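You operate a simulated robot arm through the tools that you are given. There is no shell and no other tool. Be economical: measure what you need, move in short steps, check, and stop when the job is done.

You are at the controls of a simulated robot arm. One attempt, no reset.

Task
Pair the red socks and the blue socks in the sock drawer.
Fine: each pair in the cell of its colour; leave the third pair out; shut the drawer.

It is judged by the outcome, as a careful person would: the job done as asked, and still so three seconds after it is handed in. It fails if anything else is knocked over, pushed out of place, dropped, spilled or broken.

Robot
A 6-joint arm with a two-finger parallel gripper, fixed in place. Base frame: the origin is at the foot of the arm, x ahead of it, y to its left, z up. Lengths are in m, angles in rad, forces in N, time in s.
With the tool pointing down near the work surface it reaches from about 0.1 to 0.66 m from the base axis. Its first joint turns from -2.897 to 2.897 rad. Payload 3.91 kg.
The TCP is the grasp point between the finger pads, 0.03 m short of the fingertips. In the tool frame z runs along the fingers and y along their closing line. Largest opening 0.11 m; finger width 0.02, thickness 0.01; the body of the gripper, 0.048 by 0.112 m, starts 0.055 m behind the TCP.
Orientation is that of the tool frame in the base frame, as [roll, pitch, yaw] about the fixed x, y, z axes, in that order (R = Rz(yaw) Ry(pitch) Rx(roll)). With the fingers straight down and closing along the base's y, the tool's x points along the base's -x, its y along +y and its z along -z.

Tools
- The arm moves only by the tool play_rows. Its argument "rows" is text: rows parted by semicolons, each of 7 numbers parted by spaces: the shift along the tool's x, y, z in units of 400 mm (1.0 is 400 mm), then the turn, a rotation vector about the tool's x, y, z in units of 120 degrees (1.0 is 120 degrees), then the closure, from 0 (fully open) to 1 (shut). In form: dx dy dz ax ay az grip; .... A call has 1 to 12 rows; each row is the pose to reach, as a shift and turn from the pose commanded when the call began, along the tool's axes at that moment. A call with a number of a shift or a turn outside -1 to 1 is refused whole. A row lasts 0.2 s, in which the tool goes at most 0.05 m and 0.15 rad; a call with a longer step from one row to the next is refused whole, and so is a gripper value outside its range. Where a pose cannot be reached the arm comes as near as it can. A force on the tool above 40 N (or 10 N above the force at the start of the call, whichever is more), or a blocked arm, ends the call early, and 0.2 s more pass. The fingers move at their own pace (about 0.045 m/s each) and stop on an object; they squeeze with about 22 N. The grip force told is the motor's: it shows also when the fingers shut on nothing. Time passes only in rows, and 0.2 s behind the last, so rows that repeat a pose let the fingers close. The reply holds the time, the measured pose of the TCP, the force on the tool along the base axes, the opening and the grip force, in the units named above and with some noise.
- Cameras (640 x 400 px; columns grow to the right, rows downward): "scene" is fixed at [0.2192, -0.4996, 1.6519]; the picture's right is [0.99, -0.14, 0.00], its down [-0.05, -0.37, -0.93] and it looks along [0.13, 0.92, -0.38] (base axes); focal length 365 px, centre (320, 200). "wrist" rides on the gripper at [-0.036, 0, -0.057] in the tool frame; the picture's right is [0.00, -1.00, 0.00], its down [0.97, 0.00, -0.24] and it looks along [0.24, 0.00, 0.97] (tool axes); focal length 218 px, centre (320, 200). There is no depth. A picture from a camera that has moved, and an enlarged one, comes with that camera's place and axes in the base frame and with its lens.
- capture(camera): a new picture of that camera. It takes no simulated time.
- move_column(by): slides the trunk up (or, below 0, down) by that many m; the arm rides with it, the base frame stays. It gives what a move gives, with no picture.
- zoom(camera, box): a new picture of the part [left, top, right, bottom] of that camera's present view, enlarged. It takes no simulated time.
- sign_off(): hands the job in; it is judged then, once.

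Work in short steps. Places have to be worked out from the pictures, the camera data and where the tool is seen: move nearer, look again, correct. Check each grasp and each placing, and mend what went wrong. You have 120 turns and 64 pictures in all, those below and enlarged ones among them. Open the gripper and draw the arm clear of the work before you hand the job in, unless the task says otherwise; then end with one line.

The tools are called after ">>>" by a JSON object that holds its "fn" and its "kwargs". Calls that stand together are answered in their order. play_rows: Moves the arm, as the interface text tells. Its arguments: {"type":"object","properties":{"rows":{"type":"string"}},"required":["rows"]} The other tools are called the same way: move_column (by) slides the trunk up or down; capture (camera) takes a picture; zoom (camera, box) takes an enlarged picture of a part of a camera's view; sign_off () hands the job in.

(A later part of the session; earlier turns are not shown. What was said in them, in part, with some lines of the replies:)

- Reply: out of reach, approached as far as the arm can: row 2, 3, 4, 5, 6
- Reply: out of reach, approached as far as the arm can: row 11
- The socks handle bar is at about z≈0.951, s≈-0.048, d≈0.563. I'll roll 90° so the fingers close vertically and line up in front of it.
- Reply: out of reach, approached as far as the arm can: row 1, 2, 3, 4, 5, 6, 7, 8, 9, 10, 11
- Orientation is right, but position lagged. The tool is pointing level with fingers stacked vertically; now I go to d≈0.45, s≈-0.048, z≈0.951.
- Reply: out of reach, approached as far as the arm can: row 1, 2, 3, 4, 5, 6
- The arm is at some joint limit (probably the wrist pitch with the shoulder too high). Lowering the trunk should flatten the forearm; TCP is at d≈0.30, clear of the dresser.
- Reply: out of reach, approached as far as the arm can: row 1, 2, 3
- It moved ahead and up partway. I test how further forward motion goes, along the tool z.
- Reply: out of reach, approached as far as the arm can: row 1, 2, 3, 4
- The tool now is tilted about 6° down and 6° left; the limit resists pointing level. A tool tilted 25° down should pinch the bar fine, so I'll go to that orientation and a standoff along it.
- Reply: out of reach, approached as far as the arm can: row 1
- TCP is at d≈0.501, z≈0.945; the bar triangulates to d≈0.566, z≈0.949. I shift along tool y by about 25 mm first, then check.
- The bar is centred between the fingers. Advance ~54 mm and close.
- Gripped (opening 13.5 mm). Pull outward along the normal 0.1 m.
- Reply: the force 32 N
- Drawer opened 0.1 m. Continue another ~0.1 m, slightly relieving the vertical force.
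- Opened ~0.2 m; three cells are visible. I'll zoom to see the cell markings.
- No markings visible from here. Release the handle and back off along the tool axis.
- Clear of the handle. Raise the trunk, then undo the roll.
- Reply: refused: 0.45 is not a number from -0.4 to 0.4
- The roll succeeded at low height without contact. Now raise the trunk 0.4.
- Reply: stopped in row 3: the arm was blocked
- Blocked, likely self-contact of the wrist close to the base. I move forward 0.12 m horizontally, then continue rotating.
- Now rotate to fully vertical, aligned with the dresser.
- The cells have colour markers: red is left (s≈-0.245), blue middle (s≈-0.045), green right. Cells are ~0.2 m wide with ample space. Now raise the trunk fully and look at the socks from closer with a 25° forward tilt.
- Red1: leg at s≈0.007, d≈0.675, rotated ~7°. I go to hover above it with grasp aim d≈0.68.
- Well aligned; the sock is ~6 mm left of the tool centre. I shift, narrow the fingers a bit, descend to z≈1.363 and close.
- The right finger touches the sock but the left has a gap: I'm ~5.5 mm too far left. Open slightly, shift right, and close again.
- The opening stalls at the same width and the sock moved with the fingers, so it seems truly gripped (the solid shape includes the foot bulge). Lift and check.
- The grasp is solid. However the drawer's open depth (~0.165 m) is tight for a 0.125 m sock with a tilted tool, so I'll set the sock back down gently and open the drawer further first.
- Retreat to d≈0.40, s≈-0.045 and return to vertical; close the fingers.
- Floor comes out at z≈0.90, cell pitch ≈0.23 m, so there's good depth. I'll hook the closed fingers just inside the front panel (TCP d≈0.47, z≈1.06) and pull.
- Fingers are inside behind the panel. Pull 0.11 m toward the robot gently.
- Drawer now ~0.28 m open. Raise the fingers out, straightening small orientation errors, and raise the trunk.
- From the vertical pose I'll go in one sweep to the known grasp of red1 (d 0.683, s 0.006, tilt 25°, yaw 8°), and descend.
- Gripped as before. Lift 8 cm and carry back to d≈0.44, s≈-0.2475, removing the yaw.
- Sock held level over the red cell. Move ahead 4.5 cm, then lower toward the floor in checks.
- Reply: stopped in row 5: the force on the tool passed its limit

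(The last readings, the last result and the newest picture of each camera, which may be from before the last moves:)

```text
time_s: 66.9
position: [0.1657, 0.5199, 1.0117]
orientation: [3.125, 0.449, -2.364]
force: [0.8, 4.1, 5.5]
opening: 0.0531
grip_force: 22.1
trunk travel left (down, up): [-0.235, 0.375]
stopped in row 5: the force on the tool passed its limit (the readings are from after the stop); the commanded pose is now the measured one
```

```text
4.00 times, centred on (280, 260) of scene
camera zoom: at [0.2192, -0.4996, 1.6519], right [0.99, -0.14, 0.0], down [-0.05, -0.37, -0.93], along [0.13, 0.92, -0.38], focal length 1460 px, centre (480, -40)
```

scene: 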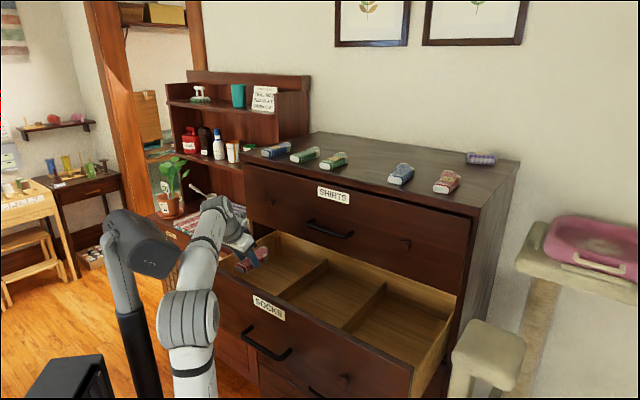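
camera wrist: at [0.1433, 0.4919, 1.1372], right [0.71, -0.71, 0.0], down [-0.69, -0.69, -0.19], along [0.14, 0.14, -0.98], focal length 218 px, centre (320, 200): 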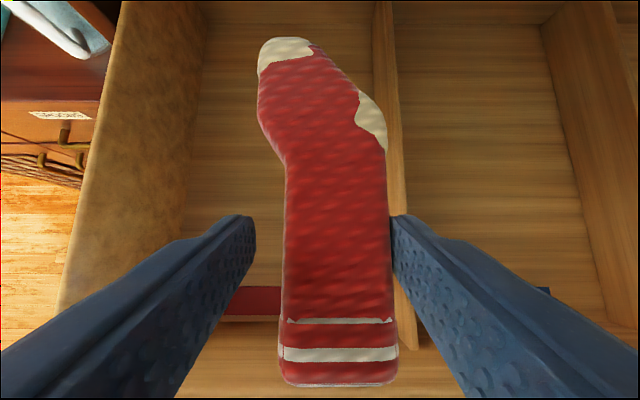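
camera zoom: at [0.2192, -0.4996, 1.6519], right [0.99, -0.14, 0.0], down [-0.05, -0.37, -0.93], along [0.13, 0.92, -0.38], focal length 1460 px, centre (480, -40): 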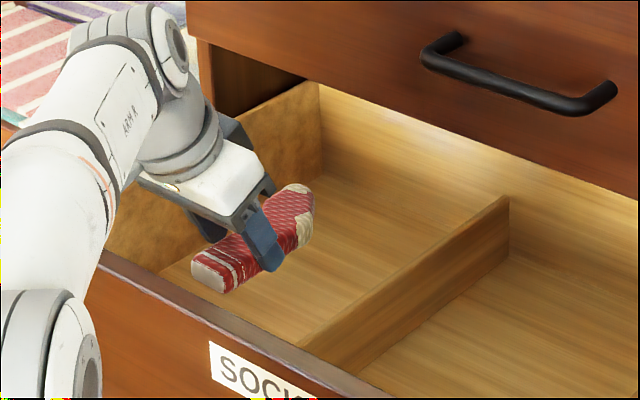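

The move stopped early at z≈1.012, above my estimated floor (~0.905). I look from the wrist to find what touches.

>>> {"fn": "capture", "kwargs": {"camera": "wrist"}}

>>> {"fn": "capture", "kwargs": {"camera": "scene"}}

```text
26 pictures are left
camera wrist: at [0.1745, 0.5243, 1.0772], right [0.71, -0.71, -0.01], down [-0.7, -0.69, -0.2], along [0.13, 0.15, -0.98], focal length 218 px, centre (320, 200)
```

wrist: 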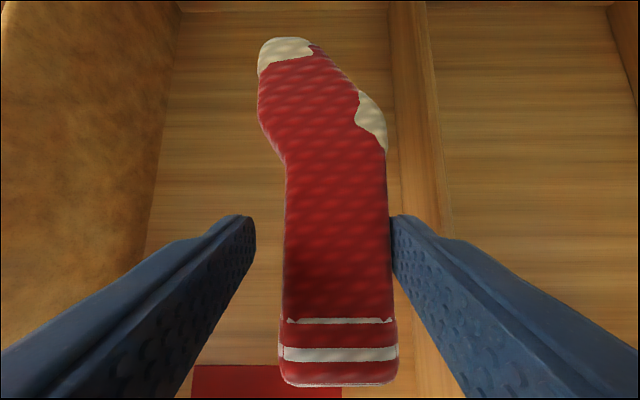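

```text
25 pictures are left
```

scene: 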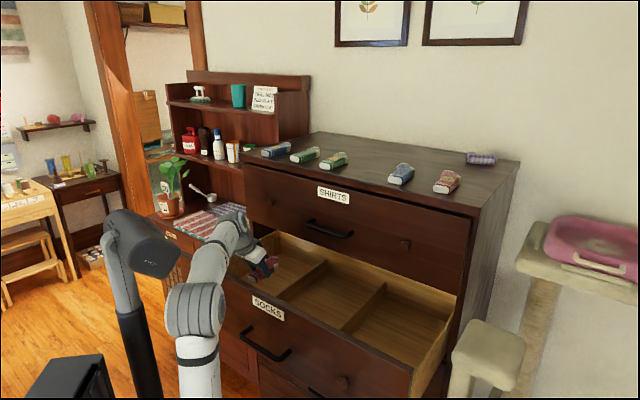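

The low shoulder makes the forearm/elbow touch the pulled-out drawer front. I'll back up and out, raise the trunk, and reach down from above instead.

>>> {"fn": "play_rows", "kwargs": {"rows": "-0.016 0 -0.034 0 0 0 1; -0.032 0 -0.068 0 0 0 1; 0.01 0 -0.107 0 -0.005 0 1; 0.052 0 -0.147 0 -0.005 0 1; 0.052 0 -0.147 0 -0.005 0 1"}}

>>> {"fn": "move_column", "kwargs": {"by": 0.25}}

```text
time_s: 68.1
position: [0.1328, 0.4875, 1.0538]
orientation: [3.128, 0.461, -2.364]
force: [-0.3, -0.3, 0.3]
opening: 0.0529
grip_force: 21.7
trunk travel left (down, up): [-0.235, 0.375]
```

```text
time_s: 70.6
position: [0.1335, 0.4883, 1.3038]
orientation: [3.128, 0.458, -2.366]
force: [0.2, 0.3, -0.7]
opening: 0.0528
grip_force: 22.3
trunk travel left (down, up): [-0.485, 0.125]
```

Now lower with the arm to z≈1.07 at d≈0.44.

>>> {"fn": "play_rows", "kwargs": {"rows": "0.043 0 0.087 0.003 0.003 0 1; 0.086 0 0.175 0.006 0.006 0 1; 0.13 0 0.262 0.006 0.01 0 1; 0.173 0 0.35 0.006 0.01 0 1; 0.216 0 0.437 0.006 0.01 0 1; 0.259 0 0.524 0.006 0.01 0 1; 0.259 0 0.524 0.006 0.01 0 1"}}

>>> {"fn": "capture", "kwargs": {"camera": "scene"}}

```text
time_s: 72.2
position: [0.1328, 0.491, 1.0682]
orientation: [3.14, 0.437, -2.364]
force: [0.3, 1.0, -0.4]
opening: 0.053
grip_force: 21.9
trunk travel left (down, up): [-0.485, 0.125]
```

```text
24 pictures are left
```

scene: 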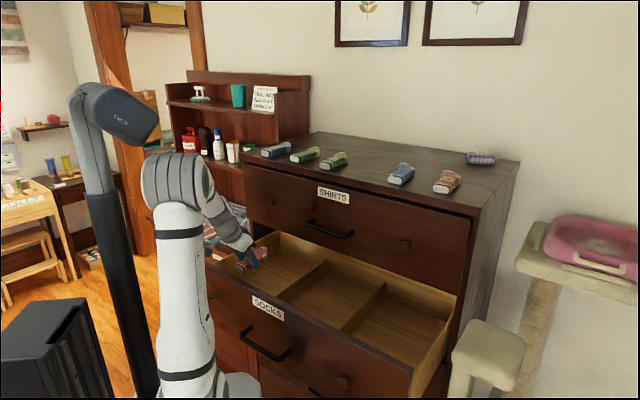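

Good posture now. Forward 4.5 cm, then lower gently.

>>> {"fn": "play_rows", "kwargs": {"rows": "-0.05 0 0.024 0 0 0 1; -0.102 0 0.0477 0 0 0 1; -0.07 0 0.115 0 0 0 1; -0.038 0 0.184 0 0 0 1; -0.006 0 0.252 0 0 0 1; 0.0146 0 0.297 0 0 0 1; 0.025 0 0.32 0 0 0 1; 0.025 0 0.32 0 0 0 1"}}

>>> {"fn": "zoom", "kwargs": {"camera": "scene", "box": [200, 210, 360, 310]}}

```text
time_s: 73.3
position: [0.1628, 0.525, 1.0105]
orientation: [3.134, 0.447, -2.369]
force: [2.2, -1.3, 8.1]
opening: 0.053
grip_force: 21.8
trunk travel left (down, up): [-0.485, 0.125]
stopped in row 5: the force on the tool passed its limit (the readings are from after the stop); the commanded pose is now the measured one
```

```text
4.00 times, centred on (280, 260) of scene
camera zoom: at [0.2192, -0.4996, 1.6519], right [0.99, -0.14, 0.0], down [-0.05, -0.37, -0.93], along [0.13, 0.92, -0.38], focal length 1460 px, centre (480, -40)
```

zoom: 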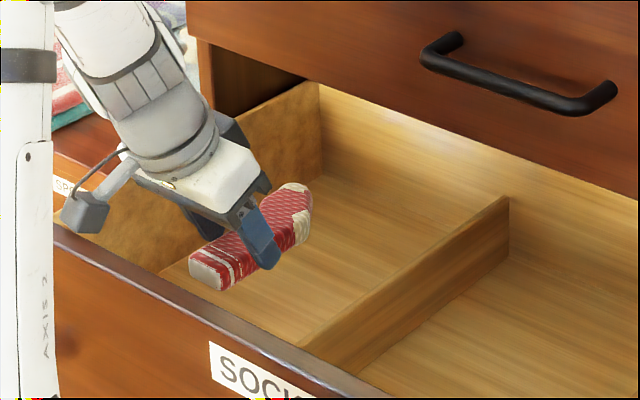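

The contact is the gripper's side box (robot side) resting on the drawer-front top. Solution: go up 2 cm, move 5.5 cm deeper (d≈0.54, toe passing under the shirts drawer), then lower.

>>> {"fn": "play_rows", "kwargs": {"rows": "-0.021 0 -0.045 0 0 0 1; -0.06 0 -0.027 0 0.005 0 1; -0.105 0 -0.006 0 0.005 0 1; -0.146 0 0.013 0 0.005 0 1; -0.12 0 0.067 0 0.005 0 1; -0.095 0 0.121 0 0.005 0 1; -0.07 0 0.175 0 0.005 0 1; -0.055 0 0.207 0 0.005 0 1; -0.045 0 0.228 0 0.005 0 1; -0.045 0 0.228 0 0.005 0 1"}}

>>> {"fn": "zoom", "kwargs": {"camera": "scene", "box": [200, 210, 360, 310]}}

```text
time_s: 75.5
position: [0.2029, 0.5652, 0.9338]
orientation: [3.134, 0.437, -2.365]
force: [-0.1, -0.1, -0.2]
opening: 0.0529
grip_force: 21.9
trunk travel left (down, up): [-0.485, 0.125]
```

```text
4.00 times, centred on (280, 260) of scene
camera zoom: at [0.2192, -0.4996, 1.6519], right [0.99, -0.14, 0.0], down [-0.05, -0.37, -0.93], along [0.13, 0.92, -0.38], focal length 1460 px, centre (480, -40)
```

zoom: 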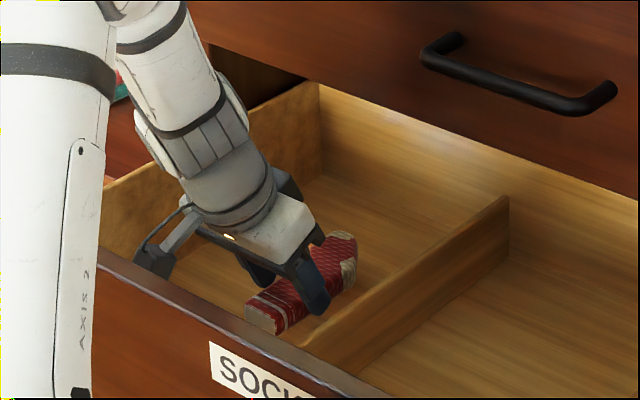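

Still no contact at z=0.934. Lower slowly by up to 3 cm, watching force.

>>> {"fn": "play_rows", "kwargs": {"rows": "0.005 0 0.011 0 0 0 1; 0.0106 0 0.0227 0 0 0 1; 0.016 0 0.034 0 0 0 1; 0.021 0 0.045 0 0 0 1"}}

>>> {"fn": "zoom", "kwargs": {"camera": "scene", "box": [220, 230, 340, 305]}}

```text
time_s: 76.5
position: [0.2025, 0.5634, 0.9141]
orientation: [3.135, 0.433, -2.365]
force: [0.2, -0.3, 0.3]
opening: 0.0528
grip_force: 21.7
trunk travel left (down, up): [-0.485, 0.125]
```

```text
5.33 times, centred on (280, 268) of scene
camera zoom: at [0.2192, -0.4996, 1.6519], right [0.99, -0.14, 0.0], down [-0.05, -0.37, -0.93], along [0.13, 0.92, -0.38], focal length 1946 px, centre (533, -160)
```

zoom: 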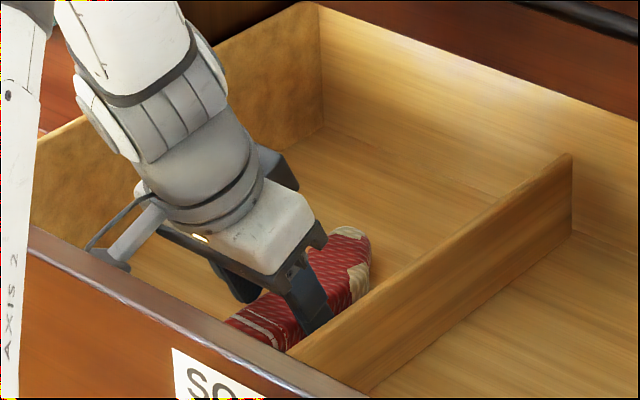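

Still free. Continue down slowly.

>>> {"fn": "play_rows", "kwargs": {"rows": "0.005 0 0.011 0 0 0 1; 0.0106 0 0.0227 0 0 0 1; 0.016 0 0.034 0 0 0 1; 0.021 0 0.045 0 0 0 1; 0.026 0 0.056 0 0 0 1; 0.032 0 0.068 0 0 0 1; 0.037 0 0.079 0 0 0 1; 0.042 0 0.09 0 0 0 1"}}

>>> {"fn": "zoom", "kwargs": {"camera": "scene", "box": [220, 230, 340, 305]}}

```text
time_s: 77.3
position: [0.2037, 0.5661, 0.9078]
orientation: [3.129, 0.446, -2.371]
force: [4.8, -1.7, 14.4]
opening: 0.053
grip_force: 21.7
trunk travel left (down, up): [-0.485, 0.125]
stopped in row 4: the force on the tool passed its limit (the readings are from after the stop); the commanded pose is now the measured one
```

```text
5.33 times, centred on (280, 268) of scene
camera zoom: at [0.2192, -0.4996, 1.6519], right [0.99, -0.14, 0.0], down [-0.05, -0.37, -0.93], along [0.13, 0.92, -0.38], focal length 1946 px, centre (533, -160)
```

zoom: 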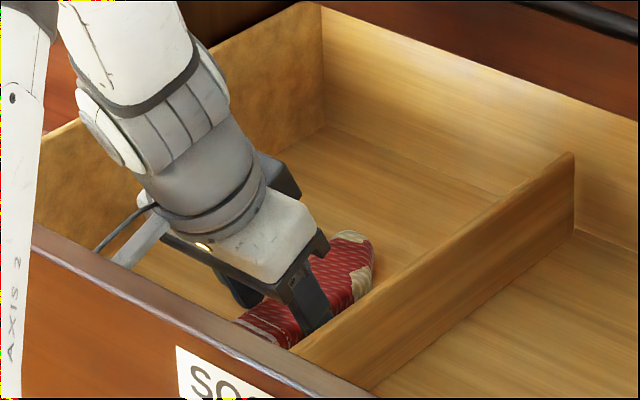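

Contact force is upward at z≈0.908, plausibly the floor. Release and lift straight up a little, then look.

>>> {"fn": "play_rows", "kwargs": {"rows": "-0.002 0 -0.004 0 0 0 1; -0.002 0 -0.004 0 0 0 0.3; -0.002 0 -0.004 0 0 0 0.3; -0.002 0 -0.004 0 0 0 0.3; -0.02 0 -0.045 0 0 0 0.3; -0.05 0 -0.107 0 0 0 0.3; -0.08 0 -0.17 0 0 0 0.3; -0.11 0 -0.235 0 0 0 0.3; -0.11 0 -0.235 0 0 0 0.3"}}

>>> {"fn": "capture", "kwargs": {"camera": "wrist"}}

```text
time_s: 79.3
position: [0.2027, 0.5642, 1.0076]
orientation: [3.13, 0.441, -2.366]
force: [0.9, 0.4, 0.5]
opening: 0.0769
grip_force: 0.2
trunk travel left (down, up): [-0.485, 0.125]
```

```text
19 pictures are left
camera wrist: at [0.2103, 0.5692, 1.074], right [0.7, -0.71, -0.01], down [-0.7, -0.69, -0.2], along [0.13, 0.14, -0.98], focal length 218 px, centre (320, 200)
```

wrist: 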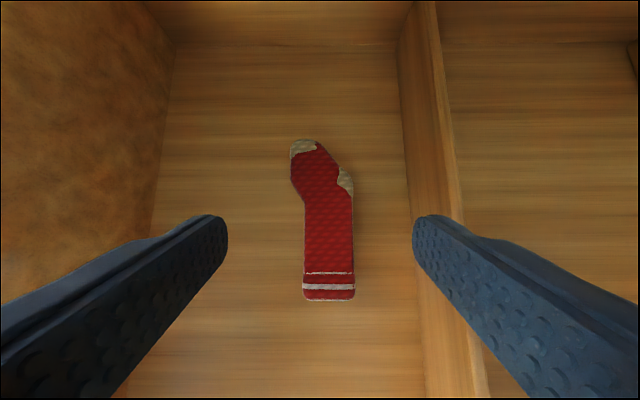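

Red1 lies neatly in the red cell (cell spans s≈-0.405 to -0.17), leaving room at s≈-0.335. I exit up and back, returning vertical, then raise the trunk for red2.

>>> {"fn": "play_rows", "kwargs": {"rows": "-0.032 0 -0.068 0 0 0 0.2; 0.05 0 -0.16 0 0 0 0.2; 0.134 0 -0.256 0 0 0 0.2; 0.117 -0.09 -0.335 0 0.03 0 0.2; 0.1 -0.18 -0.414 0 0.07 0 0.2; 0.082 -0.27 -0.493 0.003 0.11 0 0.2; 0.065 -0.36 -0.572 0.005 0.15 0 0.2; 0.048 -0.45 -0.651 0.005 0.19 0 0.2; 0.03 -0.54 -0.73 0.005 0.2105 0 0.2; 0.0125 -0.635 -0.812 0.005 0.2105 -0.005 0.2; 0.0125 -0.635 -0.812 0.005 0.2105 -0.005 0.2"}}

>>> {"fn": "move_column", "kwargs": {"by": 0.125}}

```text
refused: row 3 steps farther than a row can; nothing moved
```

```text
time_s: 80.9
position: [0.2011, 0.5646, 1.1329]
orientation: [3.131, 0.44, -2.369]
force: [0.6, -0.3, -0.4]
opening: 0.0768
grip_force: 0.1
trunk travel left (down, up): [-0.61, 0.0]
```

That call was refused but the trunk rose without contact. Retreat horizontally first, then up and across.

>>> {"fn": "play_rows", "kwargs": {"rows": "0.1 0 -0.047 0 0 0 0.2; 0.204 0 -0.095 0 0 0 0.2; 0.182 -0.071 -0.176 0 0.03 0 0.2; 0.16 -0.142 -0.257 0 0.06 0 0.2; 0.138 -0.213 -0.338 0 0.09 0 0.2; 0.116 -0.284 -0.419 0.002 0.12 0 0.2; 0.094 -0.355 -0.499 0.004 0.15 0 0.2; 0.073 -0.427 -0.58 0.005 0.18 0 0.2; 0.051 -0.498 -0.661 0.005 0.21 0 0.2; 0.029 -0.569 -0.742 0.005 0.21 -0.003 0.2; 0.0075 -0.64 -0.823 0.005 0.21 -0.006 0.2; 0.0075 -0.64 -0.823 0.005 0.21 -0.006 0.2"}}

```text
time_s: 83.5
position: [0.2842, 0.2803, 1.4288]
orientation: [-3.139, 0.003, -2.354]
force: [-0.4, -0.6, 0.1]
opening: 0.0881
grip_force: 0.0
trunk travel left (down, up): [-0.61, 0.0]
```

Hover above red2 (d≈0.68, s≈0.24) with tilt and ~12° yaw.

>>> {"fn": "play_rows", "kwargs": {"rows": "-0.088 -0.074 -0.01 0.004 -0.045 -0.02 0.2; -0.176 -0.148 -0.015 0.008 -0.09 -0.04 0.2; -0.263 -0.222 -0.015 0.012 -0.13 -0.06 0.2; -0.351 -0.297 -0.015 0.016 -0.17 -0.08 0.2; -0.439 -0.371 -0.015 0.021 -0.208 -0.0955 0.2; -0.527 -0.445 -0.015 0.021 -0.208 -0.0955 0.2; -0.614 -0.519 -0.015 0.021 -0.208 -0.0955 0.2; -0.702 -0.593 -0.015 0.021 -0.208 -0.0955 0.2; -0.702 -0.593 -0.015 0.021 -0.208 -0.0955 0.2"}}

>>> {"fn": "capture", "kwargs": {"camera": "wrist"}}

```text
time_s: 85.5
position: [0.6469, 0.3117, 1.4383]
orientation: [-3.043, 0.431, -2.129]
force: [-0.5, -0.4, 0.4]
opening: 0.0883
grip_force: 0.2
trunk travel left (down, up): [-0.61, 0.0]
```

```text
18 pictures are left
camera wrist: at [0.6486, 0.3215, 1.5036], right [0.82, -0.56, 0.09], down [-0.54, -0.82, -0.19], along [0.18, 0.11, -0.98], focal length 218 px, centre (320, 200)
```

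wrist: 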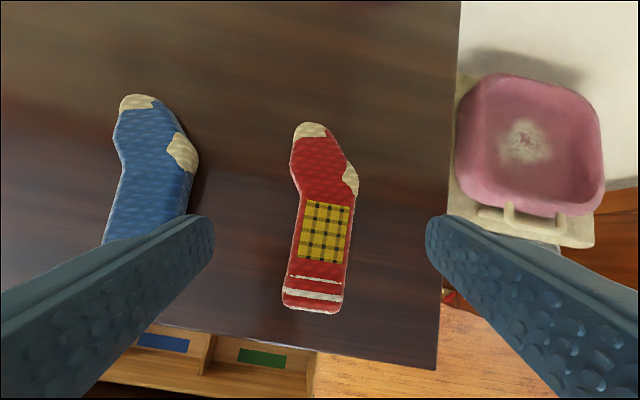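

The leg axis is actually parallel to the dresser depth, so I undo the yaw, centre at s≈0.2405, d≈0.683, descend and close.

>>> {"fn": "play_rows", "kwargs": {"rows": "0.002 -0.01 0.002 0 0 0.048 0.3; 0.004 -0.01 0.004 0 0 0.0955 0.3; 0.004 -0.01 0.004 0 0 0.0955 0.3; 0.025 -0.005 0.06 0 0 0.0955 0.3; 0.046 0 0.117 0 0 0.0955 0.3; 0.068 0.006 0.174 0 0 0.0955 0.3; 0.068 0.006 0.174 0 0 0.0955 1; 0.068 0.006 0.174 0 0 0.0955 1; 0.068 0.006 0.174 0 0 0.0955 1; 0.068 0.006 0.174 0 0 0.0955 1"}}

>>> {"fn": "capture", "kwargs": {"camera": "wrist"}}

```text
time_s: 87.7
position: [0.6536, 0.3117, 1.3609]
orientation: [-3.136, 0.443, -2.35]
force: [-1.4, 3.2, 8.9]
opening: 0.0531
grip_force: 21.9
trunk travel left (down, up): [-0.61, 0.0]
```

```text
17 pictures are left
camera wrist: at [0.6613, 0.3168, 1.4276], right [0.71, -0.7, 0.01], down [-0.69, -0.7, -0.2], along [0.14, 0.14, -0.98], focal length 218 px, centre (320, 200)
```

wrist: 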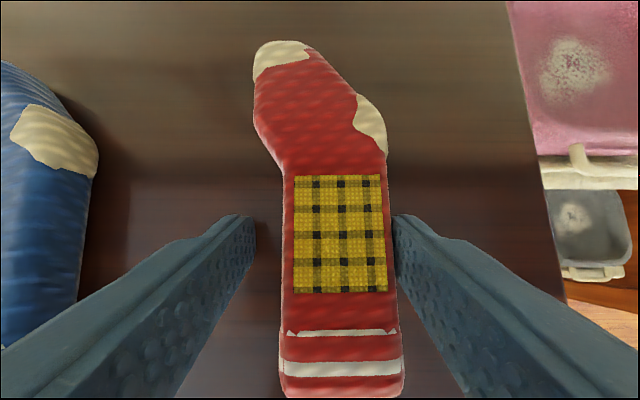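

Gripped (53 mm). Lift and carry back in two calls.

>>> {"fn": "play_rows", "kwargs": {"rows": "-0.042 0 -0.09 0 0 0 1; -0.085 0 -0.181 0 0 0 1; -0.007 0.085 -0.218 0 0 0 1; 0.072 0.171 -0.255 0 0 0 1; 0.15 0.257 -0.292 0 0 0 1; 0.229 0.343 -0.328 0 0 0 1; 0.308 0.429 -0.365 0 0 0 1; 0.386 0.515 -0.402 0 0 0 1; 0.465 0.6 -0.439 0 0 0 1; 0.465 0.6 -0.439 0 0 0 1"}}

>>> {"fn": "play_rows", "kwargs": {"rows": "0 0.12 0 0 0 0 1; 0 0.24 0 0 0 0 1; 0 0.36 0 0 0 0 1; 0 0.48 0 0 0 0 1; 0 0.6 0 0 0 0 1; 0 0.72 0 0 0 0 1; 0 0.8425 0 0 0 0 1; 0 0.8425 0 0 0 0 1"}}

>>> {"fn": "move_column", "kwargs": {"by": -0.125}}

```text
time_s: 89.9
position: [0.3111, 0.3108, 1.4383]
orientation: [-3.136, 0.438, -2.35]
force: [-0.2, 0.3, -0.7]
opening: 0.0532
grip_force: 22.0
trunk travel left (down, up): [-0.61, 0.0]
```

```text
time_s: 91.7
position: [0.0709, 0.5447, 1.438]
orientation: [-3.138, 0.44, -2.351]
force: [-0.2, 0.0, -0.5]
opening: 0.0528
grip_force: 22.0
trunk travel left (down, up): [-0.61, 0.0]
```

```text
time_s: 93.2
position: [0.0713, 0.5454, 1.312]
orientation: [-3.137, 0.441, -2.347]
force: [-0.4, 0.0, -0.7]
opening: 0.0527
grip_force: 22.0
trunk travel left (down, up): [-0.485, 0.125]
```

Lower to z≈1.035 and move deeper to d≈0.543 at s≈-0.335.

>>> {"fn": "play_rows", "kwargs": {"rows": "0.049 0 0.104 0 0 0 1; 0.098 0 0.209 0 0 0 1; 0.147 0 0.313 0 0 0 1; 0.196 0 0.418 0 0 0 1; 0.246 0 0.522 0 0 0 1; 0.295 0 0.627 0 0 0 1; 0.21 0 0.665 0 0 0 1; 0.13 0 0.703 0 0 0 1; 0.053 0 0.741 0 0 0 1; 0.053 0 0.741 0 0 0 1"}}

>>> {"fn": "capture", "kwargs": {"camera": "wrist"}}

```text
time_s: 95.4
position: [0.148, 0.6207, 1.0355]
orientation: [-3.137, 0.44, -2.348]
force: [-0.5, 0.7, -0.7]
opening: 0.0528
grip_force: 22.3
trunk travel left (down, up): [-0.485, 0.125]
```

```text
16 pictures are left
camera wrist: at [0.1558, 0.6265, 1.1019], right [0.71, -0.7, 0.0], down [-0.69, -0.7, -0.2], along [0.14, 0.14, -0.98], focal length 218 px, centre (320, 200)
```

wrist: 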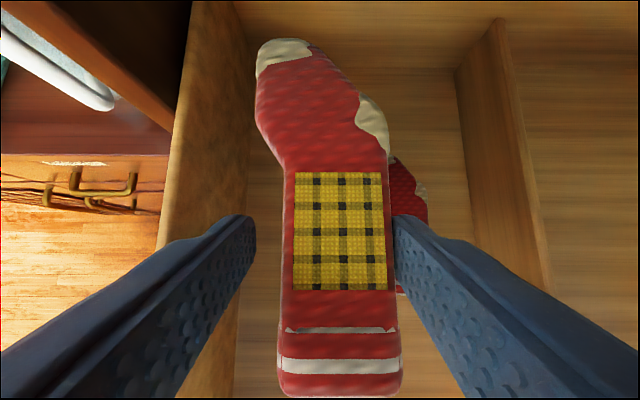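

All clear. Lower to the floor height (0.911), release narrowly, lift 10 cm.

>>> {"fn": "play_rows", "kwargs": {"rows": "0.035 0 0.075 0 0 0 1; 0.07 0 0.149 0 0 0 1; 0.105 0 0.223 0 0 0 1; 0.12 0 0.255 0 0 0 1; 0.132 0 0.281 0 0 0 1; 0.132 0 0.281 0 0 0 0.4; 0.132 0 0.281 0 0 0 0.4; 0.132 0 0.281 0 0 0 0.4; 0.1 0 0.213 0 0 0 0.4; 0.06 0 0.128 0 0 0 0.4; 0.027 0 0.06 0 0 0 0.4; 0.027 0 0.06 0 0 0 0.4"}}

>>> {"fn": "capture", "kwargs": {"camera": "wrist"}}

```text
time_s: 98.0
position: [0.1477, 0.6207, 1.0107]
orientation: [-3.135, 0.439, -2.349]
force: [0.2, -0.4, -0.3]
opening: 0.0658
grip_force: 0.1
trunk travel left (down, up): [-0.485, 0.125]
```

```text
15 pictures are left
camera wrist: at [0.1557, 0.6271, 1.0772], right [0.71, -0.7, 0.0], down [-0.69, -0.7, -0.2], along [0.14, 0.14, -0.98], focal length 218 px, centre (320, 200)
```

wrist: 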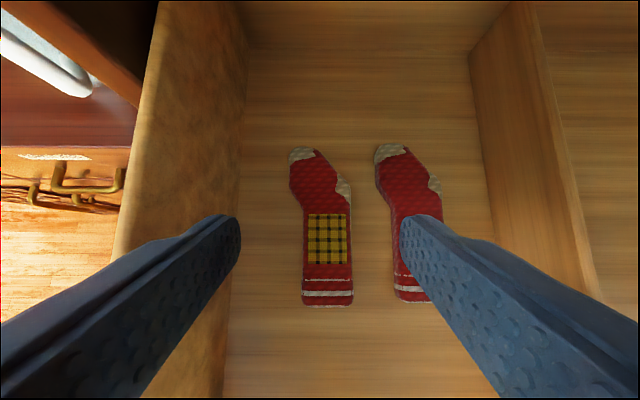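

Both reds lie side by side in the red cell. Exit: up, back, then across and vertical; then raise the trunk.

>>> {"fn": "play_rows", "kwargs": {"rows": "-0.032 0 -0.068 0 0 0 0.3; 0.045 0 -0.104 0 0 0 0.3; 0.12 0 -0.14 0 0 0 0.3; 0.194 0 -0.1745 0 0 0 0.3; 0.178 -0.104 -0.24 0 0.026 0 0.3; 0.162 -0.208 -0.305 0 0.052 0 0.3; 0.147 -0.312 -0.37 0 0.079 0 0.3; 0.131 -0.416 -0.435 0 0.105 0 0.3; 0.115 -0.52 -0.5 0 0.13 0 0.3; 0.1 -0.625 -0.565 0 0.157 0 0.3; 0.084 -0.73 -0.63 0 0.184 0.002 0.3; 0.068 -0.835 -0.695 -0.003 0.21 0.003 0.3"}}

>>> {"fn": "move_column", "kwargs": {"by": 0.125}}

```text
time_s: 100.6
position: [0.2849, 0.2832, 1.2489]
orientation: [3.138, -0.003, -2.354]
force: [0.6, 0.4, -0.5]
opening: 0.0771
grip_force: 0.0
trunk travel left (down, up): [-0.485, 0.125]
```

```text
time_s: 102.2
position: [0.2853, 0.2847, 1.3748]
orientation: [3.139, 0.0, -2.355]
force: [-0.4, 0.0, 0.3]
opening: 0.077
grip_force: 0.1
trunk travel left (down, up): [-0.61, 0.0]
```

Hover over blue2 (s≈0.12).

>>> {"fn": "play_rows", "kwargs": {"rows": "-0.08 -0.043 -0.06 0 -0.04 0 0.2; -0.17 -0.086 -0.11 0 -0.08 0 0.2; -0.27 -0.128 -0.15 0 -0.12 0 0.2; -0.38 -0.171 -0.15 0 -0.165 0 0.2; -0.49 -0.214 -0.15 0 -0.208 0 0.2; -0.6 -0.256 -0.15 0 -0.208 0 0.2; -0.6925 -0.299 -0.15 0 -0.208 0 0.2; -0.6925 -0.299 -0.15 0 -0.208 0 0.2"}}

>>> {"fn": "capture", "kwargs": {"camera": "wrist"}}

```text
time_s: 104.0
position: [0.5654, 0.3945, 1.4352]
orientation: [3.138, 0.436, -2.359]
force: [0.3, 0.3, -0.4]
opening: 0.0883
grip_force: 0.0
trunk travel left (down, up): [-0.61, 0.0]
```

```text
14 pictures are left
camera wrist: at [0.5733, 0.4, 1.5014], right [0.71, -0.71, 0.0], down [-0.69, -0.69, -0.19], along [0.13, 0.14, -0.98], focal length 218 px, centre (320, 200)
```

wrist: 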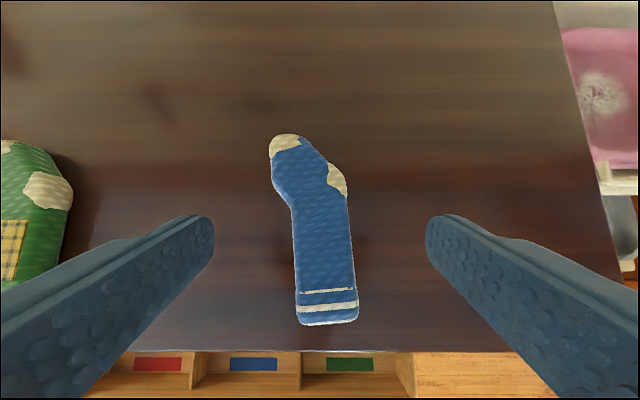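

Blue2 leans ~4° left, leg centred ~3 mm right; grasp centre s≈0.118. Rotate slightly, descend, close.

>>> {"fn": "play_rows", "kwargs": {"rows": "0 0.0075 0 0 0 -0.029 0.3; 0 0.0075 0 0 0 -0.029 0.3; 0.025 0.0075 0.054 0 0 -0.029 0.3; 0.05 0.0075 0.108 0 0 -0.029 0.3; 0.075 0.0075 0.16 0 0 -0.029 0.3; 0.075 0.0075 0.16 0 0 -0.029 1; 0.075 0.0075 0.16 0 0 -0.029 1; 0.075 0.0075 0.16 0 0 -0.029 1; 0.075 0.0075 0.16 0 0 -0.029 1"}}

>>> {"fn": "capture", "kwargs": {"camera": "wrist"}}

```text
time_s: 106.0
position: [0.5636, 0.3966, 1.3628]
orientation: [-3.116, 0.435, -2.29]
force: [0.6, -0.1, -0.3]
opening: 0.0533
grip_force: 22.0
trunk travel left (down, up): [-0.61, 0.0]
```

```text
13 pictures are left
camera wrist: at [0.5691, 0.4032, 1.4297], right [0.74, -0.67, 0.02], down [-0.65, -0.73, -0.19], along [0.14, 0.13, -0.98], focal length 218 px, centre (320, 200)
```

wrist: 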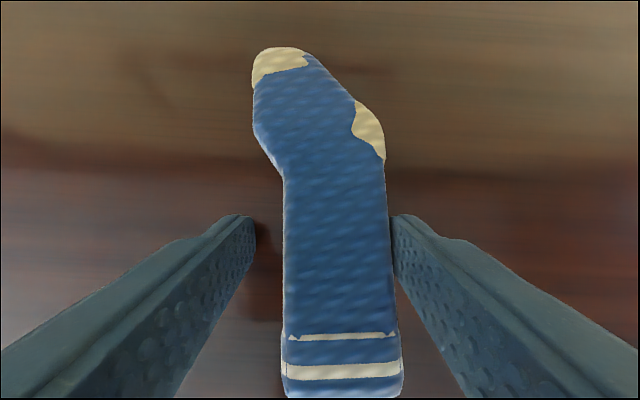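

Gripped. Lift, carry to d≈0.44, s≈-0.012, then lower trunk by 0.125.

>>> {"fn": "play_rows", "kwargs": {"rows": "-0.04 -0.002 -0.085 0 0 0 1; -0.079 -0.004 -0.17 0 0 0 1; 0.008 0.055 -0.212 0 0 0.005 1; 0.094 0.114 -0.253 0 0 0.01 1; 0.181 0.173 -0.295 0 0 0.016 1; 0.267 0.232 -0.337 0 0 0.021 1; 0.354 0.291 -0.378 0 0 0.026 1; 0.44 0.35 -0.42 0 0 0.031 1; 0.44 0.35 -0.42 0 0 0.031 1"}}

>>> {"fn": "move_column", "kwargs": {"by": -0.125}}

```text
time_s: 108.0
position: [0.3068, 0.3223, 1.4385]
orientation: [3.135, 0.435, -2.362]
force: [0.0, 1.0, -0.4]
opening: 0.0532
grip_force: 22.6
trunk travel left (down, up): [-0.61, 0.0]
```

```text
time_s: 109.5
position: [0.3052, 0.32, 1.3149]
orientation: [3.138, 0.434, -2.36]
force: [-0.3, -0.7, -0.5]
opening: 0.053
grip_force: 21.9
trunk travel left (down, up): [-0.485, 0.125]
```

Lower to z≈1.035 then deeper to d≈0.543.

>>> {"fn": "play_rows", "kwargs": {"rows": "0.049 0 0.106 0 0 0 1; 0.098 0 0.212 0 0 0 1; 0.147 0 0.318 0 0 0 1; 0.197 0 0.424 0 0 0 1; 0.246 0 0.53 0 0 0 1; 0.295 0 0.635 0 0 0 1; 0.21 0 0.674 0 0 0 1; 0.13 0 0.712 0 0 0 1; 0.066 0 0.741 0 0 0 1; 0.066 0 0.741 0 0 0 1"}}

>>> {"fn": "capture", "kwargs": {"camera": "wrist"}}

```text
time_s: 111.7
position: [0.3781, 0.3918, 1.0325]
orientation: [3.137, 0.435, -2.363]
force: [0.7, -0.1, 0.0]
opening: 0.0529
grip_force: 21.8
trunk travel left (down, up): [-0.485, 0.125]
```

```text
12 pictures are left
camera wrist: at [0.3863, 0.3986, 1.0985], right [0.7, -0.71, 0.0], down [-0.7, -0.69, -0.19], along [0.13, 0.14, -0.98], focal length 218 px, centre (320, 200)
```

wrist: 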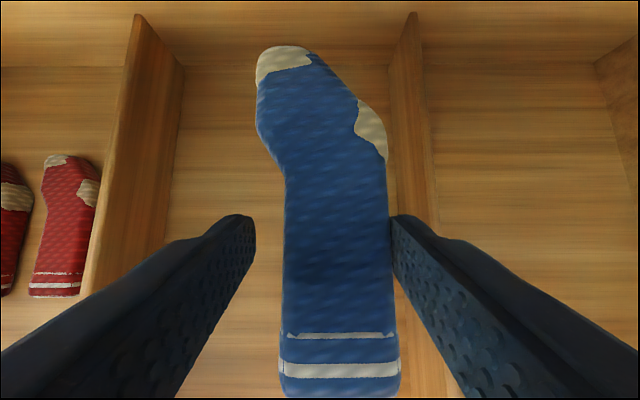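

Clear of both dividers. Lower to 0.911, release, lift.

>>> {"fn": "play_rows", "kwargs": {"rows": "0.034 0 0.073 0 0 0 1; 0.068 0 0.147 0 0 0 1; 0.1 0 0.216 0 0 0 1; 0.115 0 0.248 0 0 0 1; 0.127 0 0.274 0 0 0 1; 0.127 0 0.274 0 0 0 0.35; 0.127 0 0.274 0 0 0 0.35; 0.127 0 0.274 0 0 0 0.35; 0.095 0 0.205 0 0 0 0.35; 0.055 0 0.12 0 0 0 0.35; 0.02 0 0.045 0 0 0 0.35; 0.02 0 0.045 0 0 0 0.35"}}

>>> {"fn": "capture", "kwargs": {"camera": "wrist"}}

```text
time_s: 114.3
position: [0.377, 0.3929, 1.0127]
orientation: [3.137, 0.434, -2.361]
force: [-0.3, 0.3, -0.4]
opening: 0.0718
grip_force: 0.0
trunk travel left (down, up): [-0.485, 0.125]
```

```text
11 pictures are left
camera wrist: at [0.3854, 0.3985, 1.0795], right [0.7, -0.71, 0.0], down [-0.7, -0.69, -0.19], along [0.13, 0.14, -0.98], focal length 218 px, centre (320, 200)
```

wrist: 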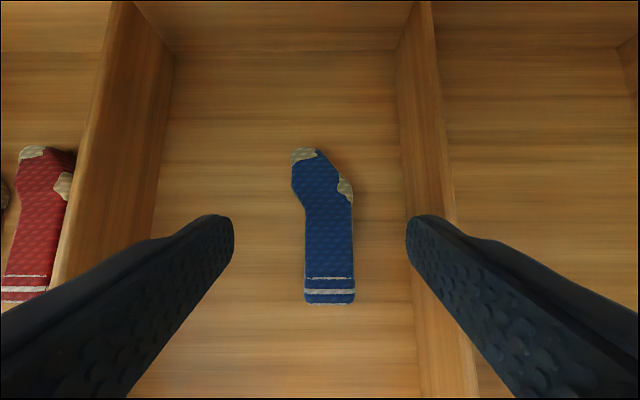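

Blue2 placed. Exit the drawer likewise toward s≈-0.2, vertical; raise the trunk.

>>> {"fn": "play_rows", "kwargs": {"rows": "-0.032 0 -0.068 0 0 0 0.3; 0.045 0 -0.104 0 0 0 0.3; 0.12 0 -0.14 0 0 0 0.3; 0.194 0 -0.1745 0 0 0 0.3; 0.175 0.079 -0.26 0 0.035 0 0.3; 0.155 0.158 -0.346 0 0.07 0 0.3; 0.136 0.237 -0.432 0 0.104 0 0.3; 0.116 0.316 -0.518 0 0.139 0 0.3; 0.097 0.396 -0.603 0 0.173 0 0.3; 0.077 0.475 -0.689 0 0.208 0 0.3; 0.077 0.475 -0.689 0 0.208 0 0.3"}}

>>> {"fn": "move_column", "kwargs": {"by": 0.125}}

```text
time_s: 116.7
position: [0.1415, 0.4266, 1.2535]
orientation: [3.136, -0.001, -2.359]
force: [0.7, 0.4, 0.2]
opening: 0.0772
grip_force: 0.1
trunk travel left (down, up): [-0.485, 0.125]
```

```text
time_s: 118.2
position: [0.1413, 0.4251, 1.3782]
orientation: [3.137, -0.001, -2.36]
force: [-0.2, 0.5, 0.5]
opening: 0.0771
grip_force: 0.1
trunk travel left (down, up): [-0.61, 0.0]
```

Hover over blue1 (s≈-0.33).

>>> {"fn": "play_rows", "kwargs": {"rows": "-0.08 0.046 -0.06 0 -0.04 0 0.2; -0.17 0.093 -0.11 0 -0.08 0 0.2; -0.27 0.139 -0.142 0 -0.12 0 0.2; -0.38 0.186 -0.142 0 -0.165 0 0.2; -0.49 0.232 -0.142 0 -0.208 0 0.2; -0.6 0.279 -0.142 0 -0.208 0 0.2; -0.7 0.325 -0.142 0 -0.208 0 0.2; -0.7 0.325 -0.142 0 -0.208 0 0.2"}}

>>> {"fn": "capture", "kwargs": {"camera": "wrist"}}

```text
time_s: 120.0
position: [0.2443, 0.6986, 1.4203]
orientation: [3.138, 0.434, -2.362]
force: [-0.3, 0.7, 0.6]
opening: 0.0878
grip_force: 0.0
out of reach, approached as far as the arm can: row 7, 8
trunk travel left (down, up): [-0.61, 0.0]
```

```text
10 pictures are left
camera wrist: at [0.2525, 0.7041, 1.4866], right [0.7, -0.71, 0.0], down [-0.7, -0.69, -0.19], along [0.13, 0.14, -0.98], focal length 218 px, centre (320, 200)
```

wrist: 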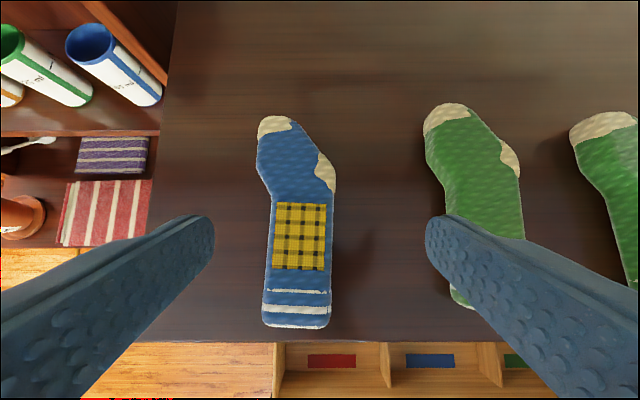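

Blue1 leg centre s≈-0.331, so grasp centre s≈-0.3375, d≈0.667. Shift, descend, close.

>>> {"fn": "play_rows", "kwargs": {"rows": "0.005 0.041 0.01 0 0 0 0.3; 0.005 0.041 0.01 0 0 0 0.3; 0.025 0.041 0.053 0 0 0 0.3; 0.045 0.041 0.095 0 0 0 0.3; 0.06 0.041 0.128 0 0 0 0.3; 0.06 0.041 0.128 0 0 0 0.3; 0.06 0.041 0.128 0 0 0 1; 0.06 0.041 0.128 0 0 0 1; 0.06 0.041 0.128 0 0 0 1; 0.06 0.041 0.128 0 0 0 1"}}

>>> {"fn": "capture", "kwargs": {"camera": "wrist"}}

```text
time_s: 122.2
position: [0.233, 0.7076, 1.364]
orientation: [3.137, 0.436, -2.362]
force: [-1.1, 0.4, 0.9]
opening: 0.0531
grip_force: 22.3
out of reach, approached as far as the arm can: row 1, 2
trunk travel left (down, up): [-0.61, 0.0]
```

```text
9 pictures are left
camera wrist: at [0.2403, 0.7134, 1.4299], right [0.7, -0.71, 0.0], down [-0.7, -0.69, -0.19], along [0.13, 0.14, -0.98], focal length 218 px, centre (320, 200)
```

wrist: 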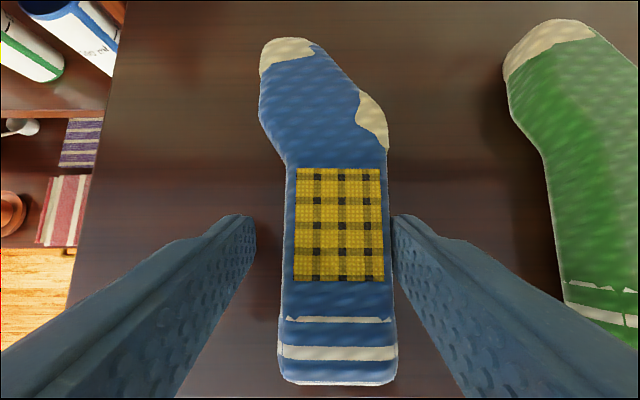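

Gripped. Lift, back off first, then across to d≈0.44, s≈-0.092.

>>> {"fn": "play_rows", "kwargs": {"rows": "-0.015 0 -0.062 0 0 0 1; -0.03 0 -0.124 0 0 0 1; 0.047 -0.033 -0.175 0 0 0 1; 0.124 -0.066 -0.226 0 0 0 1; 0.202 -0.1 -0.277 0 0 0 1; 0.25 -0.202 -0.299 0 0 0 1; 0.297 -0.304 -0.321 0 0 0 1; 0.345 -0.405 -0.343 0 0 0 1; 0.392 -0.507 -0.366 0 0 0 1; 0.44 -0.609 -0.388 0 0 0 1; 0.44 -0.609 -0.388 0 0 0 1"}}

>>> {"fn": "move_column", "kwargs": {"by": -0.125}}

```text
time_s: 124.6
position: [0.2408, 0.3743, 1.4299]
orientation: [3.137, 0.436, -2.362]
force: [0.7, 0.2, -0.1]
opening: 0.0526
grip_force: 22.2
trunk travel left (down, up): [-0.61, 0.0]
```

```text
time_s: 126.2
position: [0.2402, 0.3744, 1.3056]
orientation: [3.137, 0.436, -2.362]
force: [-0.2, -0.8, -0.3]
opening: 0.0528
grip_force: 21.9
trunk travel left (down, up): [-0.485, 0.125]
```

Lower and go deeper.

>>> {"fn": "play_rows", "kwargs": {"rows": "0.048 0 0.102 0 0 0 1; 0.095 0 0.204 0 0 0 1; 0.143 0 0.306 0 0 0 1; 0.191 0 0.408 0 0 0 1; 0.238 0 0.51 0 0 0 1; 0.286 0 0.6115 0 0 0 1; 0.204 0 0.65 0 0 0 1; 0.122 0 0.688 0 0 0 1; 0.041 0 0.726 0 0 0 1; 0.041 0 0.726 0 0 0 1"}}

>>> {"fn": "capture", "kwargs": {"camera": "wrist"}}

```text
time_s: 128.4
position: [0.3162, 0.4549, 1.0326]
orientation: [3.136, 0.436, -2.362]
force: [0.1, 0.2, -0.4]
opening: 0.0529
grip_force: 22.1
trunk travel left (down, up): [-0.485, 0.125]
```

```text
8 pictures are left
camera wrist: at [0.324, 0.4613, 1.0984], right [0.7, -0.71, 0.0], down [-0.7, -0.69, -0.19], along [0.13, 0.14, -0.98], focal length 218 px, centre (320, 200)
```

wrist: 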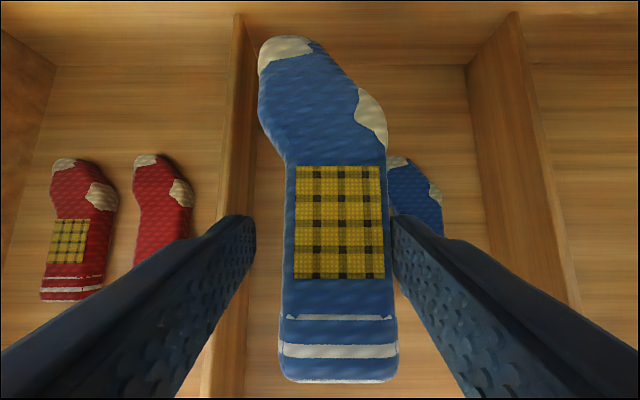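

Descend with a 4 mm nudge right, release narrowly, lift.

>>> {"fn": "play_rows", "kwargs": {"rows": "0.034 -0.005 0.073 0 0 0 1; 0.068 -0.01 0.147 0 0 0 1; 0.1 -0.01 0.216 0 0 0 1; 0.115 -0.01 0.248 0 0 0 1; 0.127 -0.01 0.274 0 0 0 1; 0.127 -0.01 0.274 0 0 0 0.4; 0.127 -0.01 0.274 0 0 0 0.4; 0.127 -0.01 0.274 0 0 0 0.4; 0.095 -0.01 0.205 0 0 0 0.4; 0.055 -0.01 0.12 0 0 0 0.4; 0.02 -0.01 0.045 0 0 0 0.4; 0.02 -0.01 0.045 0 0 0 0.4"}}

>>> {"fn": "capture", "kwargs": {"camera": "wrist"}}

```text
time_s: 131.0
position: [0.3195, 0.4502, 1.0165]
orientation: [3.136, 0.435, -2.362]
force: [-0.4, 0.0, 1.2]
opening: 0.0661
grip_force: 0.1
trunk travel left (down, up): [-0.485, 0.125]
```

```text
7 pictures are left
camera wrist: at [0.3285, 0.4548, 1.0839], right [0.7, -0.71, -0.01], down [-0.7, -0.69, -0.19], along [0.13, 0.14, -0.98], focal length 218 px, centre (320, 200)
```

wrist: 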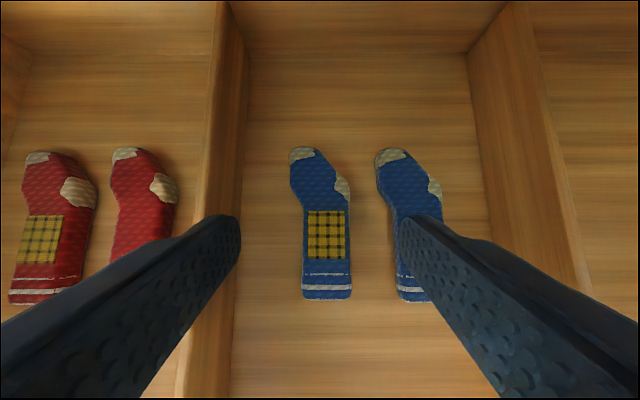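

All four socks are in place, pairs side by side. Exit the drawer to a vertical pose with closed fingers at s≈0.10, d≈0.35, high.

>>> {"fn": "play_rows", "kwargs": {"rows": "-0.032 0 -0.068 0 0 0 0.4; 0.045 0 -0.104 0 0 0 0.4; 0.12 0 -0.14 0 0 0 0.4; 0.194 0 -0.1745 0 0 0 0.4; 0.194 -0.069 -0.255 0 0.03 0 0.6; 0.194 -0.137 -0.335 0 0.06 0 0.8; 0.193 -0.206 -0.416 0 0.09 0 1; 0.193 -0.274 -0.496 0 0.12 0 1; 0.193 -0.343 -0.576 0 0.15 0 1; 0.192 -0.411 -0.657 0 0.18 0 1; 0.192 -0.48 -0.737 0.002 0.208 -0.003 1; 0.192 -0.48 -0.737 0.002 0.208 -0.003 1"}}

>>> {"fn": "capture", "kwargs": {"camera": "wrist"}}

```text
time_s: 133.6
position: [0.3177, 0.1732, 1.245]
orientation: [-3.141, -0.002, -2.356]
force: [0.5, -0.8, -1.2]
opening: 0.0
grip_force: 22.5
trunk travel left (down, up): [-0.485, 0.125]
```

```text
6 pictures are left
camera wrist: at [0.3454, 0.1983, 1.3019], right [0.71, -0.71, 0.0], down [-0.68, -0.69, 0.24], along [-0.17, -0.17, -0.97], focal length 218 px, centre (320, 200)
```

wrist: 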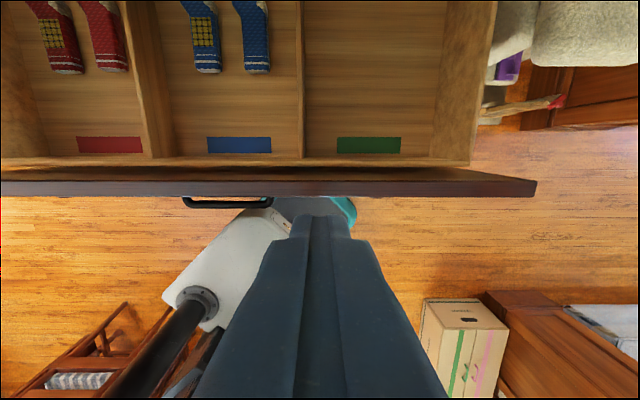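

Panel outer face at d≈0.335. Back off to d≈0.295 and lower to z≈1.06 in front of the panel (right of the handle).

>>> {"fn": "play_rows", "kwargs": {"rows": "0.07 0 0 0 0 0 1; 0.13 0 0 0 0 0 1; 0.13 0 0.11 0 0 0 1; 0.13 0 0.22 0 0 0 1; 0.13 0 0.33 0 0 0 1; 0.13 0 0.4625 0 0 0 1; 0.13 0 0.4625 0 0 0 1"}}

```text
refused: row 6 steps farther than a row can; nothing moved
```

One step was too long; splitting it.

>>> {"fn": "play_rows", "kwargs": {"rows": "0.07 0 0 0 0 0 1; 0.13 0 0 0 0 0 1; 0.13 0 0.1 0 0 0 1; 0.13 0 0.2 0 0 0 1; 0.13 0 0.3 0 0 0 1; 0.13 0 0.4 0 0 0 1; 0.13 0 0.4625 0 0 0 1; 0.13 0 0.4625 0 0 0 1"}}

```text
time_s: 135.4
position: [0.2778, 0.139, 1.0631]
orientation: [3.141, 0.001, -2.354]
force: [0.6, 0.1, 0.2]
opening: 0.0
grip_force: 21.5
trunk travel left (down, up): [-0.485, 0.125]
```

No contact. Push slowly forward 0.165 m.

>>> {"fn": "play_rows", "kwargs": {"rows": "-0.04 0 0 0 0 0 1; -0.075 0 0 0 0 0 1; -0.11 0 0 0 0 0 1; -0.15 0 0 0 0 0 1; -0.19 0 0 0 0 0 1; -0.23 0 0 0 0 0 1; -0.27 0 0 0 0 0 1; -0.31 0 0 0 0 0 1; -0.35 0 0 0 0 0 1; -0.385 0 0 0 0 0 1; -0.41 0 0 0 0 0 1; -0.41 0 0 0 0 0 1"}}

>>> {"fn": "capture", "kwargs": {"camera": "scene"}}

```text
time_s: 138.0
position: [0.3967, 0.2561, 1.065]
orientation: [-3.142, 0.0, -2.354]
force: [-0.2, 0.2, -0.1]
opening: 0.0
grip_force: 22.1
trunk travel left (down, up): [-0.485, 0.125]
```

```text
5 pictures are left
```

scene: 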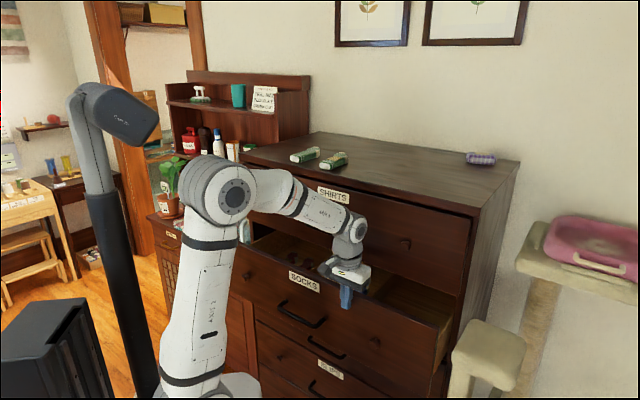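

Push works (≈0.13 m left). Back off a little, tilt 35° so the gripper won't hit the shirts drawer, and lower to z≈1.0.

>>> {"fn": "play_rows", "kwargs": {"rows": "0.1 0 0 0 0 0 1; 0.1 0 0 0 -0.058 0 1; 0.1 0 0.02 0 -0.117 0 1; 0.1 0 0.05 0 -0.175 0 1; 0.1 0 0.1 0 -0.233 0 1; 0.1 0 0.1625 0 -0.2917 0 1; 0.1 0 0.1625 0 -0.2917 0 1"}}

```text
time_s: 139.6
position: [0.3699, 0.2295, 1.0046]
orientation: [3.135, 0.598, -2.353]
force: [-0.5, 0.7, -0.2]
opening: 0.0
grip_force: 21.8
out of reach, approached as far as the arm can: row 6, 7
trunk travel left (down, up): [-0.485, 0.125]
```

Push along the normal 0.13 m.

>>> {"fn": "play_rows", "kwargs": {"rows": "-0.034 0 0.023 0 0 0 1; -0.067 0 0.046 0 0 0 1; -0.101 0 0.069 0 0 0 1; -0.134 0 0.092 0 0 0 1; -0.168 0 0.114 0 0 0 1; -0.201 0 0.137 0 0 0 1; -0.235 0 0.16 0 0 0 1; -0.2685 0 0.183 0 0 0 1; -0.2685 0 0.183 0 0 0 1"}}

>>> {"fn": "zoom", "kwargs": {"camera": "scene", "box": [220, 190, 500, 365]}}

```text
time_s: 141.6
position: [0.4629, 0.3228, 1.0046]
orientation: [3.141, 0.611, -2.356]
force: [-0.8, -0.3, 0.0]
opening: 0.0
grip_force: 21.2
trunk travel left (down, up): [-0.485, 0.125]
```

```text
2.29 times, centred on (360, 278) of scene
camera zoom: at [0.2192, -0.4996, 1.6519], right [0.99, -0.14, 0.0], down [-0.05, -0.37, -0.93], along [0.13, 0.92, -0.38], focal length 834 px, centre (229, 23)
```

zoom: 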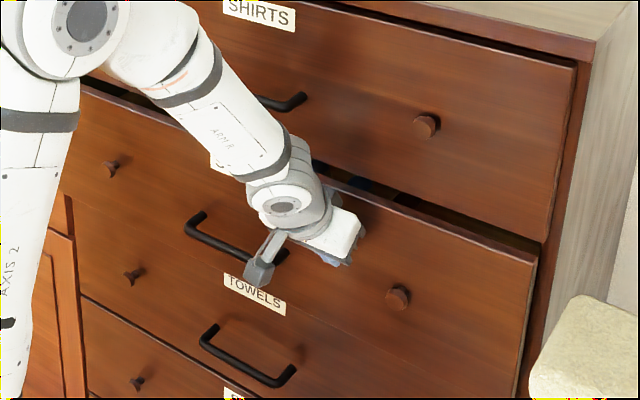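

About 3 cm remains; push gently until it stops.

>>> {"fn": "play_rows", "kwargs": {"rows": "-0.014 0 0.0095 0 0 0 1; -0.028 0 0.019 0 0 0 1; -0.042 0 0.0286 0 0 0 1; -0.056 0 0.038 0 0 0 1; -0.07 0 0.0477 0 0 0 1; -0.08 0 0.0545 0 0 0 1; -0.09 0 0.0613 0 0 0 1; -0.098 0 0.0668 0 0 0 1; -0.105 0 0.0716 0 0 0 1"}}

>>> {"fn": "zoom", "kwargs": {"camera": "scene", "box": [220, 190, 500, 365]}}

```text
time_s: 143.0
position: [0.4837, 0.3439, 1.0044]
orientation: [3.138, 0.6, -2.355]
force: [-16.4, -18.8, 10.3]
opening: 0.0
grip_force: 22.2
trunk travel left (down, up): [-0.485, 0.125]
stopped in row 7: the force on the tool passed its limit (the readings are from after the stop); the commanded pose is now the measured one
```

```text
2.29 times, centred on (360, 278) of scene
camera zoom: at [0.2192, -0.4996, 1.6519], right [0.99, -0.14, 0.0], down [-0.05, -0.37, -0.93], along [0.13, 0.92, -0.38], focal length 834 px, centre (229, 23)
```

zoom: 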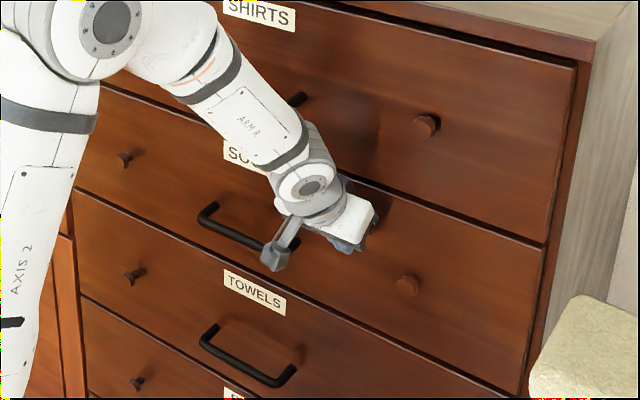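

Stopped on closure: the drawer looks flush. Draw back along the normal and open the gripper.

>>> {"fn": "play_rows", "kwargs": {"rows": "0.05 0 -0.035 0 0 0 1; 0.13 0 -0.09 0 0 0 1; 0.22 0 -0.15 0 0 0 0.6; 0.31 0 -0.21 0 0.04 0 0.2; 0.38 0 -0.26 0 0.08 0 0; 0.4 0 -0.27 0 0.12 0 0; 0.4 0 -0.27 0 0.12 0 0; 0.4 0 -0.27 0 0.12 0 0"}}

>>> {"fn": "capture", "kwargs": {"camera": "scene"}}

```text
time_s: 144.8
position: [0.3509, 0.209, 1.0004]
orientation: [3.14, 0.348, -2.354]
force: [-0.1, -0.7, 0.2]
opening: 0.1101
grip_force: 0.1
trunk travel left (down, up): [-0.485, 0.125]
```

```text
2 pictures are left
```

scene: 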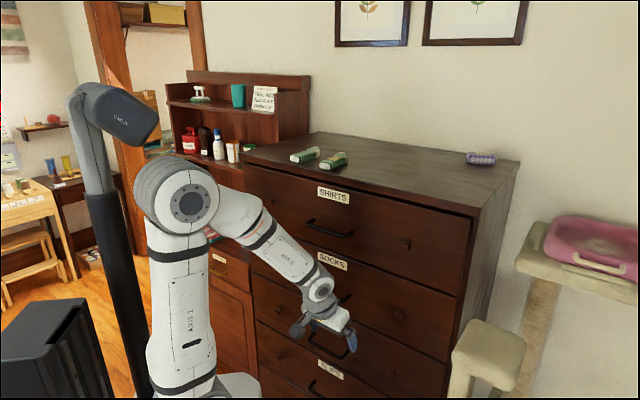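

The drawer appears shut, with the green pair and purple item untouched. One enlarged check of flushness.

>>> {"fn": "zoom", "kwargs": {"camera": "scene", "box": [240, 130, 520, 305]}}

```text
2.29 times, centred on (380, 218) of scene
camera zoom: at [0.2192, -0.4996, 1.6519], right [0.99, -0.14, 0.0], down [-0.05, -0.37, -0.93], along [0.13, 0.92, -0.38], focal length 834 px, centre (183, 160)
```

zoom: 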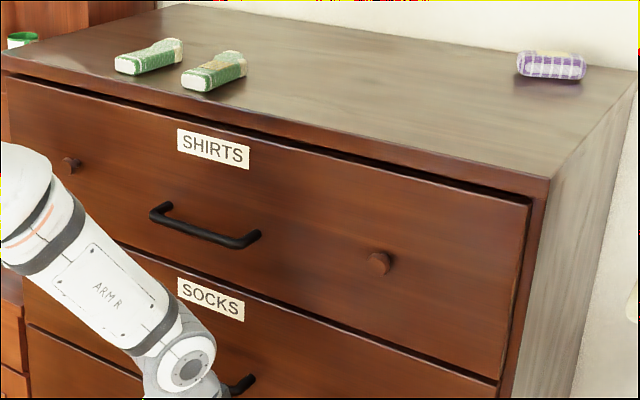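

Drawer flush, green pair and purple item where they were, arm clear with the gripper open. Handing in.

>>> {"fn": "sign_off", "kwargs": {}}

```text
The job is handed in.
```

The red pair is in the red cell and the blue pair in the blue cell. The green pair is still on top of the dresser, and the sock drawer is shut.
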